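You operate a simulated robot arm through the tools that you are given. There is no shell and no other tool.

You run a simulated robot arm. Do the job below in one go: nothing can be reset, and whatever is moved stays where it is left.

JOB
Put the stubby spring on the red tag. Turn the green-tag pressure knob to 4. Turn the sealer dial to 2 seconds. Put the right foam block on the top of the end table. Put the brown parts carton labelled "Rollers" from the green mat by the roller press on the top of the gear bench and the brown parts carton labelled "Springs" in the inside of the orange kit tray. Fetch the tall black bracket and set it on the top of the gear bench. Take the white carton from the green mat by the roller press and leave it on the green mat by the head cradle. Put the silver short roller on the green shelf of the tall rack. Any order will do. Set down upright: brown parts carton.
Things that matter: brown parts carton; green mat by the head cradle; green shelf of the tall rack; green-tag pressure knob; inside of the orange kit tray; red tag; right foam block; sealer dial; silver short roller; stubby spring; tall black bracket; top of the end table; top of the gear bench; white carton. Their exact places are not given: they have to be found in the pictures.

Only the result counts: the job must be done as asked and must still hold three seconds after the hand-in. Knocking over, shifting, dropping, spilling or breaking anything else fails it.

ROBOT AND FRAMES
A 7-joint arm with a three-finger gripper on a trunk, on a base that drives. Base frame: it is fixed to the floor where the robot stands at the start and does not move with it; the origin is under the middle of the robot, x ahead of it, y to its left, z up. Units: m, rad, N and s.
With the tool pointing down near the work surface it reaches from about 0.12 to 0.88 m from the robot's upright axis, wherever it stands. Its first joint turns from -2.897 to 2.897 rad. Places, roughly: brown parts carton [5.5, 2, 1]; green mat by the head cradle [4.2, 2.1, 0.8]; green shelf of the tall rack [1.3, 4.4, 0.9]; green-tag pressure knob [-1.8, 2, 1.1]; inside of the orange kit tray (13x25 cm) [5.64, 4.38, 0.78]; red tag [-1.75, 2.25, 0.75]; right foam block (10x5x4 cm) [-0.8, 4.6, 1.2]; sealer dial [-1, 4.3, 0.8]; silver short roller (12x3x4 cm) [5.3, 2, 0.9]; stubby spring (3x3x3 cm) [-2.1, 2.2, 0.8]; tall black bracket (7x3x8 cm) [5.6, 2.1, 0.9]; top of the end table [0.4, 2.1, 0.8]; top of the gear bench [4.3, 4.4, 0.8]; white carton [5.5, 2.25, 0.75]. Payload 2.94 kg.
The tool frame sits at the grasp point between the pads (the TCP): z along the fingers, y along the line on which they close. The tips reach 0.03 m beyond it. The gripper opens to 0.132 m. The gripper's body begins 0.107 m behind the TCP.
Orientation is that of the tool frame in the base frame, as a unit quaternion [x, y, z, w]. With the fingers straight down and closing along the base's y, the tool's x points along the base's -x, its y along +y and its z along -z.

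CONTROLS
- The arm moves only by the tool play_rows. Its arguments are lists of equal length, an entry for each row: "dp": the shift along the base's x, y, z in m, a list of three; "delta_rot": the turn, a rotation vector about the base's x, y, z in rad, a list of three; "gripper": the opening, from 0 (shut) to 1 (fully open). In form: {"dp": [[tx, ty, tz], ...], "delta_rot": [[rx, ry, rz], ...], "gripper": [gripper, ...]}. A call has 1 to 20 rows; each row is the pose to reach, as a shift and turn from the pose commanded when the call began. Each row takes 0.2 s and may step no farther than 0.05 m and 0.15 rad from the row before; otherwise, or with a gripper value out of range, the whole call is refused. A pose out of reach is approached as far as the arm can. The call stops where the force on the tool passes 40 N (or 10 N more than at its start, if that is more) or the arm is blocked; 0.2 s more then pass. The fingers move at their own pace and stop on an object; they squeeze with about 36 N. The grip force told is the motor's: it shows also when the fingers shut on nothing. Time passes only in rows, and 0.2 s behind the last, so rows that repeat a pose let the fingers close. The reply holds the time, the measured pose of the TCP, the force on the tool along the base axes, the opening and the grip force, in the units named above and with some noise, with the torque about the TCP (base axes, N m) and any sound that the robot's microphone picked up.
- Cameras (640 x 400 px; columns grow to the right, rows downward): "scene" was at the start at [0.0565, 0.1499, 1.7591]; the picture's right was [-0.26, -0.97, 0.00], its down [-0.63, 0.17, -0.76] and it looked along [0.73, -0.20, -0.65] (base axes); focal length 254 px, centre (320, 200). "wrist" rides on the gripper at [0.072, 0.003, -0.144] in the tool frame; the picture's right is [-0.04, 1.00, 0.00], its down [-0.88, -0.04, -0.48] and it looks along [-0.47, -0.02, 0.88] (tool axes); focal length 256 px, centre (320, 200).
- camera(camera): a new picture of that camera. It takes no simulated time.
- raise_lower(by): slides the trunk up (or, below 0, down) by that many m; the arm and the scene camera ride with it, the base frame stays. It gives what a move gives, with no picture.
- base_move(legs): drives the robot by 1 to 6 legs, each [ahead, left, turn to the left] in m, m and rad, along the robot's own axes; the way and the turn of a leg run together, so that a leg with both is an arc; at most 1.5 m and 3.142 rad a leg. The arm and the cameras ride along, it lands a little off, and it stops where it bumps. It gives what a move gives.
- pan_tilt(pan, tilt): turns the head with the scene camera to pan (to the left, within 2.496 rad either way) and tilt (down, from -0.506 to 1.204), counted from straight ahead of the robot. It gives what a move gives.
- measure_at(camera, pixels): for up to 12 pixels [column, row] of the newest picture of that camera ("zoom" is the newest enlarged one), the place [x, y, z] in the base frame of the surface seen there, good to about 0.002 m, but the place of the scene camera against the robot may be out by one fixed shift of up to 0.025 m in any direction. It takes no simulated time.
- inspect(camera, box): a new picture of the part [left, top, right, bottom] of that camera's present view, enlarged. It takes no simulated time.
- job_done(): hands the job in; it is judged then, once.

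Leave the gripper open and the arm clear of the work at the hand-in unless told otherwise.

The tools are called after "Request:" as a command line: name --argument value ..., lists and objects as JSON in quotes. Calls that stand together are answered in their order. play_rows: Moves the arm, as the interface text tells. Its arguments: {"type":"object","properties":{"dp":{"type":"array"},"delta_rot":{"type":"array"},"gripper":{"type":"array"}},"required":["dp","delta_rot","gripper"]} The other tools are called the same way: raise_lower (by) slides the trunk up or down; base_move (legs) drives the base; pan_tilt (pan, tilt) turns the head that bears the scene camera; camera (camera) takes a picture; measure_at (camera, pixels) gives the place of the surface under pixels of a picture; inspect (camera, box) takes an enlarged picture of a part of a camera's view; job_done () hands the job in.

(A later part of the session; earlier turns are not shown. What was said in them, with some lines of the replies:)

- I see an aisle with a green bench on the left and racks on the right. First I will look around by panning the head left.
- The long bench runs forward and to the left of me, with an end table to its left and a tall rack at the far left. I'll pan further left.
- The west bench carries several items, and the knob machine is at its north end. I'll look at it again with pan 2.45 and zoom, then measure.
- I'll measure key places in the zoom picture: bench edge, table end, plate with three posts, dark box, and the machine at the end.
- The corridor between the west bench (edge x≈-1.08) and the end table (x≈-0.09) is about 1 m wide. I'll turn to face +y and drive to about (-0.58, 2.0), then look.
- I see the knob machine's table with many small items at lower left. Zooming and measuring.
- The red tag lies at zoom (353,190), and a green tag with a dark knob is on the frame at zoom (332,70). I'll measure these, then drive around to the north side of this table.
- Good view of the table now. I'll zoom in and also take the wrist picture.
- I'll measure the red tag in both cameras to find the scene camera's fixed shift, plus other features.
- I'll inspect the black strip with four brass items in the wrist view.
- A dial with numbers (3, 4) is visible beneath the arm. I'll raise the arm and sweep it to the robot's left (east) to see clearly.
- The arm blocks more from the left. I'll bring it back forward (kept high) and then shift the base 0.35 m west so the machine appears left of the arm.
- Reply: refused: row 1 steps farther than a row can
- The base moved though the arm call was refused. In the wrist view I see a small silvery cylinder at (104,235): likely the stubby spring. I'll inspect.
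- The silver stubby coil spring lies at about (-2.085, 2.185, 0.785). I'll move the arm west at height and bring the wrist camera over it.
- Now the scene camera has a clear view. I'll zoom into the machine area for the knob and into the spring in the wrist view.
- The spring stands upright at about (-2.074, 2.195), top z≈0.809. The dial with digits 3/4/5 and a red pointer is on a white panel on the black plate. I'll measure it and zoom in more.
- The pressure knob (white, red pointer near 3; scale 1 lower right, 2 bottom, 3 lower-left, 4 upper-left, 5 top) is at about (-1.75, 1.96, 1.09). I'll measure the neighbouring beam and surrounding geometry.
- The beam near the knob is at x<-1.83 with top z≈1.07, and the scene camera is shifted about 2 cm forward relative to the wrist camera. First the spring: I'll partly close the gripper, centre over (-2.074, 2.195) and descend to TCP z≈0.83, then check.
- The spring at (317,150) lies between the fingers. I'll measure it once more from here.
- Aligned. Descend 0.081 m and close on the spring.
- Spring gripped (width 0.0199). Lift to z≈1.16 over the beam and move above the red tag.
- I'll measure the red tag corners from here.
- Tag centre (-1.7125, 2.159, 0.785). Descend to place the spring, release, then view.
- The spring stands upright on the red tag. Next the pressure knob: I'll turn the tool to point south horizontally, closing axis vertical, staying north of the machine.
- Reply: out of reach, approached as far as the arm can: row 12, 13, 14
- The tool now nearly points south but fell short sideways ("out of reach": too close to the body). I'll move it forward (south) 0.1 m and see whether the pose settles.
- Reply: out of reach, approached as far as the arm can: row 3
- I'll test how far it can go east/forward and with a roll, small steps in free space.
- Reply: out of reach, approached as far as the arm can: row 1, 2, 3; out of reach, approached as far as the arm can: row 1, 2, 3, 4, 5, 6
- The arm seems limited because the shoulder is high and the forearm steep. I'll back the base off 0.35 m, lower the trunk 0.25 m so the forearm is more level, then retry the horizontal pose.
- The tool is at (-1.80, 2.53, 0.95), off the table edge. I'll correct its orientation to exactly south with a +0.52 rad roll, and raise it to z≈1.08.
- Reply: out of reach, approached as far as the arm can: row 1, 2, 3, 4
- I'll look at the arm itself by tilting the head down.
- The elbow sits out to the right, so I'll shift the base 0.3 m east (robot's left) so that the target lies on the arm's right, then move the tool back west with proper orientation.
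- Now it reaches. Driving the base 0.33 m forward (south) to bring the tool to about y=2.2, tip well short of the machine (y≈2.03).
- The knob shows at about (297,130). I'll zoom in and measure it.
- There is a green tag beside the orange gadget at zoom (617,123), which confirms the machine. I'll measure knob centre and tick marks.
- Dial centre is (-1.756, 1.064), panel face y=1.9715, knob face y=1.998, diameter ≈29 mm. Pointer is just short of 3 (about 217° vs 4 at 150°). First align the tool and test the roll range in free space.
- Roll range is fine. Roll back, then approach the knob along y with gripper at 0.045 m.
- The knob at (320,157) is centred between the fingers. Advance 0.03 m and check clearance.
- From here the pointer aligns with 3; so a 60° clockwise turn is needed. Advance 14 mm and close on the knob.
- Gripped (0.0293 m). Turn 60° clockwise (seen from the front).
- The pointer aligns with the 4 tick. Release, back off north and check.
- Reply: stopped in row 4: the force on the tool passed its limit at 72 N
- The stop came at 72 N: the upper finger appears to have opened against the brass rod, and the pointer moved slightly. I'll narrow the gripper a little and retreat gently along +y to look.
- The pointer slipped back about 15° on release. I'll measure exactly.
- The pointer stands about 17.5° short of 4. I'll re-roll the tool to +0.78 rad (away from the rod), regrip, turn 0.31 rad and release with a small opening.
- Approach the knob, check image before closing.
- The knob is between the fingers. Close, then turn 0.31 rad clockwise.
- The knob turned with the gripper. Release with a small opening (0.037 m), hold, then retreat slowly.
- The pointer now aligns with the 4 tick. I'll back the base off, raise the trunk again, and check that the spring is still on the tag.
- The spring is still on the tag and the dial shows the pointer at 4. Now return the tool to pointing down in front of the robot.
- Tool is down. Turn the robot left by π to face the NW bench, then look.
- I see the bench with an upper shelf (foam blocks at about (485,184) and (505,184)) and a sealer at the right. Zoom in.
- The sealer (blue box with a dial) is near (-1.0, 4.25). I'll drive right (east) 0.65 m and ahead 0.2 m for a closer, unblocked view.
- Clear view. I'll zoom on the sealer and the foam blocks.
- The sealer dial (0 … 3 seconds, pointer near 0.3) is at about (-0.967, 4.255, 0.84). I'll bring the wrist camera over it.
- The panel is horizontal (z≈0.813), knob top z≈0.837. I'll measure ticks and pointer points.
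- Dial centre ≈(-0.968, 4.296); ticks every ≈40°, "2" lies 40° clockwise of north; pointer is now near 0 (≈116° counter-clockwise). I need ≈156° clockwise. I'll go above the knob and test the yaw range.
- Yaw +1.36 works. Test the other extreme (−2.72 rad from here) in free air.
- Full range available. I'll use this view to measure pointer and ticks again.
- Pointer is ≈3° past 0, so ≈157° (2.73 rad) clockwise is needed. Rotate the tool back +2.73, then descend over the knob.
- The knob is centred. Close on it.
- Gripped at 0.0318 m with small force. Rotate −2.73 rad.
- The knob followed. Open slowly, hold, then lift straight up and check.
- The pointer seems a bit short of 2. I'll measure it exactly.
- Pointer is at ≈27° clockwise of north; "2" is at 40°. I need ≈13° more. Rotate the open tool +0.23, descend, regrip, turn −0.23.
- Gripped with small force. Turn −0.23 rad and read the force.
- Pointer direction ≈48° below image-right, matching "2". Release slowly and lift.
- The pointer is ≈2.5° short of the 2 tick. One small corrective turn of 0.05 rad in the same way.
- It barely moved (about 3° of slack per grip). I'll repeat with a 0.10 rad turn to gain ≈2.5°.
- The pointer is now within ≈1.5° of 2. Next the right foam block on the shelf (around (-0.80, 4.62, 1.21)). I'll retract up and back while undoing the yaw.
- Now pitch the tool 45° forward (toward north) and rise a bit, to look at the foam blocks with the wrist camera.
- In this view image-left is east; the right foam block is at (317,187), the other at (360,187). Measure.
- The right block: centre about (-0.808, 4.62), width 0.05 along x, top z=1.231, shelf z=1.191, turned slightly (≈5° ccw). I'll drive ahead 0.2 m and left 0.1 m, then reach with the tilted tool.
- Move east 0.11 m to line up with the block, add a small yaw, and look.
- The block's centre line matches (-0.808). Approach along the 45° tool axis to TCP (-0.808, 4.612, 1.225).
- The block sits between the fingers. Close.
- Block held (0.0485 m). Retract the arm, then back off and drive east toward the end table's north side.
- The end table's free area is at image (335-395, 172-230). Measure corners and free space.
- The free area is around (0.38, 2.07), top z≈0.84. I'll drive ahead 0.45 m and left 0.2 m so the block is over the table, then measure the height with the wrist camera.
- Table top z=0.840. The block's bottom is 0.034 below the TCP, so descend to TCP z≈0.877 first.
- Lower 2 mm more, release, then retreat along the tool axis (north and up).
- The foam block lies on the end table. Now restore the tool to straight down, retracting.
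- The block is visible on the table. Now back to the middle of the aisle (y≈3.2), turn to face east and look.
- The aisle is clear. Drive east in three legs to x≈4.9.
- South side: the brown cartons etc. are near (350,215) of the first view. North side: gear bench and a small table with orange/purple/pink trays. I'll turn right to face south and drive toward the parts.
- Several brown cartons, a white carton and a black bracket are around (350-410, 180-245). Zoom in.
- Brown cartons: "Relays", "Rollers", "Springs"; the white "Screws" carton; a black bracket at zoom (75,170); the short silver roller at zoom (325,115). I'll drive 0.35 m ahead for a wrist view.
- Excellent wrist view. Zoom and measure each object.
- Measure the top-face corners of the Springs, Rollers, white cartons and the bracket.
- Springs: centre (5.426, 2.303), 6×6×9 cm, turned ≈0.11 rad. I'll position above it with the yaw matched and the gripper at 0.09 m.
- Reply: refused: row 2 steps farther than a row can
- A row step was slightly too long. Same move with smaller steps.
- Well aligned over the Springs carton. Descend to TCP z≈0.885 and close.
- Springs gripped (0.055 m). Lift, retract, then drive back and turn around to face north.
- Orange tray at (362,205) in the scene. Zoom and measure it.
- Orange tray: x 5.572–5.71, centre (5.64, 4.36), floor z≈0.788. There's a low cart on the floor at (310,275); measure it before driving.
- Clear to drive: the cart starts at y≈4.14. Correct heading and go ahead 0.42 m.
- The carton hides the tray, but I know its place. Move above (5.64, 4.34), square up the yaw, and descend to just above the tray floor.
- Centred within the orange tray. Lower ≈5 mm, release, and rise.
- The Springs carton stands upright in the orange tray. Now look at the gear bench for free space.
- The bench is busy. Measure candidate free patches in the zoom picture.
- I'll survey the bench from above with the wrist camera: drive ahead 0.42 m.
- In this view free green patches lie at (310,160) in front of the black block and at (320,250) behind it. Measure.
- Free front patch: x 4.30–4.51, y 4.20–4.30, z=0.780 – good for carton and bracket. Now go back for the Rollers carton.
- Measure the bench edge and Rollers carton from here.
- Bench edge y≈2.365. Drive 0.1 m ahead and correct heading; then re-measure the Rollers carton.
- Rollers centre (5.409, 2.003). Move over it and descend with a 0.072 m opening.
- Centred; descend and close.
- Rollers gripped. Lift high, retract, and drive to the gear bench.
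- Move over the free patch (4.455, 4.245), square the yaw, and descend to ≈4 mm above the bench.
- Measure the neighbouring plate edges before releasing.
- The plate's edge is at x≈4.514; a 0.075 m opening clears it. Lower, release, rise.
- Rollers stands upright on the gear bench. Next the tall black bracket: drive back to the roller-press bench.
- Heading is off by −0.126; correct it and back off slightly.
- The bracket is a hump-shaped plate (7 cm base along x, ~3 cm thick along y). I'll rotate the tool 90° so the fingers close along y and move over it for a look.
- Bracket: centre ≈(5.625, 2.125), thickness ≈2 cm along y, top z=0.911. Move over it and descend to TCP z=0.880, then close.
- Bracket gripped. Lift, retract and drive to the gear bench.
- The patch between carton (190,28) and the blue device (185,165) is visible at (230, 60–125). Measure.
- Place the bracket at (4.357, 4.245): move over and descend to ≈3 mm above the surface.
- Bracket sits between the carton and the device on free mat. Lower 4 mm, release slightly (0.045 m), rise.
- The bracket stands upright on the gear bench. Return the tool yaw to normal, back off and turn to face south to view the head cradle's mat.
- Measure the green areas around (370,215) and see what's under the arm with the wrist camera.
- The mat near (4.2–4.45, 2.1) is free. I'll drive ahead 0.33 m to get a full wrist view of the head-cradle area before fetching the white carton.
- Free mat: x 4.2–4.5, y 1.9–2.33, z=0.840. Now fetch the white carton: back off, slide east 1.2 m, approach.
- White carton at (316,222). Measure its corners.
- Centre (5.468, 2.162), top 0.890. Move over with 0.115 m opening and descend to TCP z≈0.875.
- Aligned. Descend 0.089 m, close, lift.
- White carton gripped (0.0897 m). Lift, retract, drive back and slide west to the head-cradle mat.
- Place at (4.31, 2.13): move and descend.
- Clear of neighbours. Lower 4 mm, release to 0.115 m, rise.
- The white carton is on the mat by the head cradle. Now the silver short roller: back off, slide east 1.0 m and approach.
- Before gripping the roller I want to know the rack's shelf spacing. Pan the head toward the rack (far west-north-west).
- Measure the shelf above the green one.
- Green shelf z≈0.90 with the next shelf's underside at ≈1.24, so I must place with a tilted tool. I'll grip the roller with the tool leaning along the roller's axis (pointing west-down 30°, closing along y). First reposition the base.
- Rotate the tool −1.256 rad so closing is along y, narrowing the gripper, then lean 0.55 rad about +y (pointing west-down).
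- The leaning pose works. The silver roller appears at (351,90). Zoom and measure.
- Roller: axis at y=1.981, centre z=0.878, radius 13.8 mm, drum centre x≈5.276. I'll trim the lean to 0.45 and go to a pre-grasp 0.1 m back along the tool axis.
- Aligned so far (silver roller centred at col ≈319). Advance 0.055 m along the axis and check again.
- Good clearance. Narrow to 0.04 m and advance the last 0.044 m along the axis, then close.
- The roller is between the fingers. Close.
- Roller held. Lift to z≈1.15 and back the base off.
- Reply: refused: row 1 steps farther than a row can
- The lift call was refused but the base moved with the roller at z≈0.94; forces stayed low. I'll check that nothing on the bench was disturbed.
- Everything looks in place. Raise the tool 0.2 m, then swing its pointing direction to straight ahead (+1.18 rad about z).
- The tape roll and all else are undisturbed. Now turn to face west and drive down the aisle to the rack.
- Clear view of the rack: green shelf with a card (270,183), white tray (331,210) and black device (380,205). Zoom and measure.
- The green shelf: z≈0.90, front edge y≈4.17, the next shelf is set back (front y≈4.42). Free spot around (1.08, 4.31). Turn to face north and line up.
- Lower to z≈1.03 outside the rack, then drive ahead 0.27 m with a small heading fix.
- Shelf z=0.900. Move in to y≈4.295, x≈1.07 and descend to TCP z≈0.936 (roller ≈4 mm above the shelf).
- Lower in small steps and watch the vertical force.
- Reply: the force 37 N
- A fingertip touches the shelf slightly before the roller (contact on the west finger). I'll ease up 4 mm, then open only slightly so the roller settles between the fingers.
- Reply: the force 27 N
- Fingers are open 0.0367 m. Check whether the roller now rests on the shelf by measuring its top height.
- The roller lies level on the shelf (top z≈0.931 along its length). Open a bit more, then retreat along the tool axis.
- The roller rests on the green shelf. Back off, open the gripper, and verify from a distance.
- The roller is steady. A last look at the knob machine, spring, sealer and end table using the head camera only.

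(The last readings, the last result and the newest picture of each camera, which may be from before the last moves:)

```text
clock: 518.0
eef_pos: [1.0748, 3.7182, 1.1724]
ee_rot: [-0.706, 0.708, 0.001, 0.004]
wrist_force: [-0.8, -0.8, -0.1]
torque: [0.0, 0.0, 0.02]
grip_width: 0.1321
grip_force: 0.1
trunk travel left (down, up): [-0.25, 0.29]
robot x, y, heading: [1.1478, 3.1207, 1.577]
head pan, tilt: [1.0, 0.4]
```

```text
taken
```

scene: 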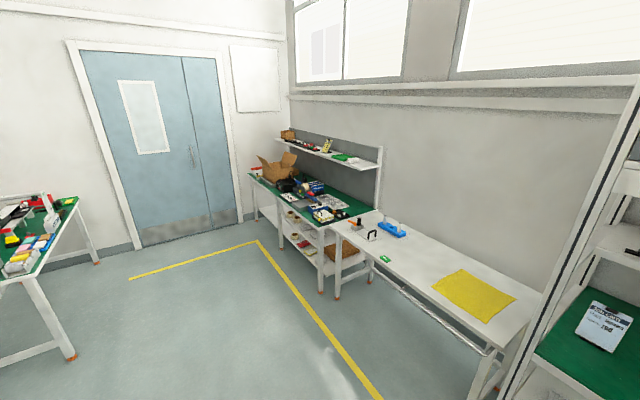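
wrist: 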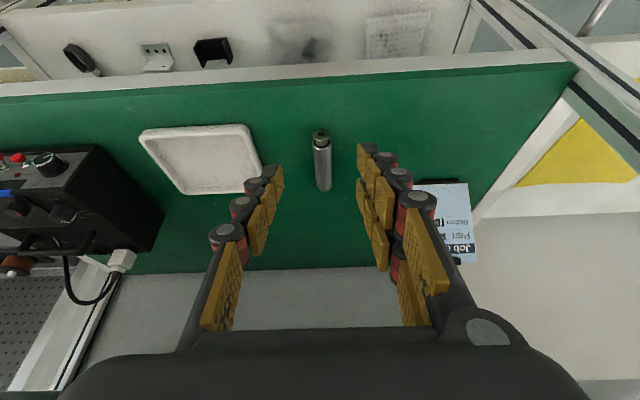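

The foam block lies on the end table, the spring and dials are set, cartons, bracket and roller are placed, and the arm is clear with the gripper open. Handing in.

Request:
job_done

```text
The job is handed in.
```

I finished every part of the job and handed it in; I haven't seen the result of the judging.

- **Stubby spring:** it stands upright on the red tag.
- **Green-tag pressure knob:** it is set to 4. It slipped back about 17° when I first let go, after a finger pushed against the brass rod beside it at about 72 N. I turned it again, and the pointer now lines up with the 4 tick. I saw no sign that the rod moved.
- **Sealer dial:** it is set to 2 seconds. It took several small turns to get there, and the pointer is within about 1.5° of the tick.
- **Right foam block:** it lies on the end table.
- **Rollers carton:** it stands upright on the gear bench.
- **Springs carton:** it stands upright in the orange kit tray.
- **Tall black bracket:** it stands on the gear bench beside the Rollers carton.
- **White carton:** it is at about (4.31, 2.13) on the green mat by the head cradle. I saw no marked edge to that mat, so I put it on the clear part nearest the place you gave.
- **Silver short roller:** it lies level on the green shelf of the tall rack, pointing into the shelf. It had not moved when I last looked.

While I was taking the roller, a lift was refused and the base backed away with the roller held low over the bench. I checked the pictures afterwards and nothing there had moved. The arm is clear of the work and the gripper is open.
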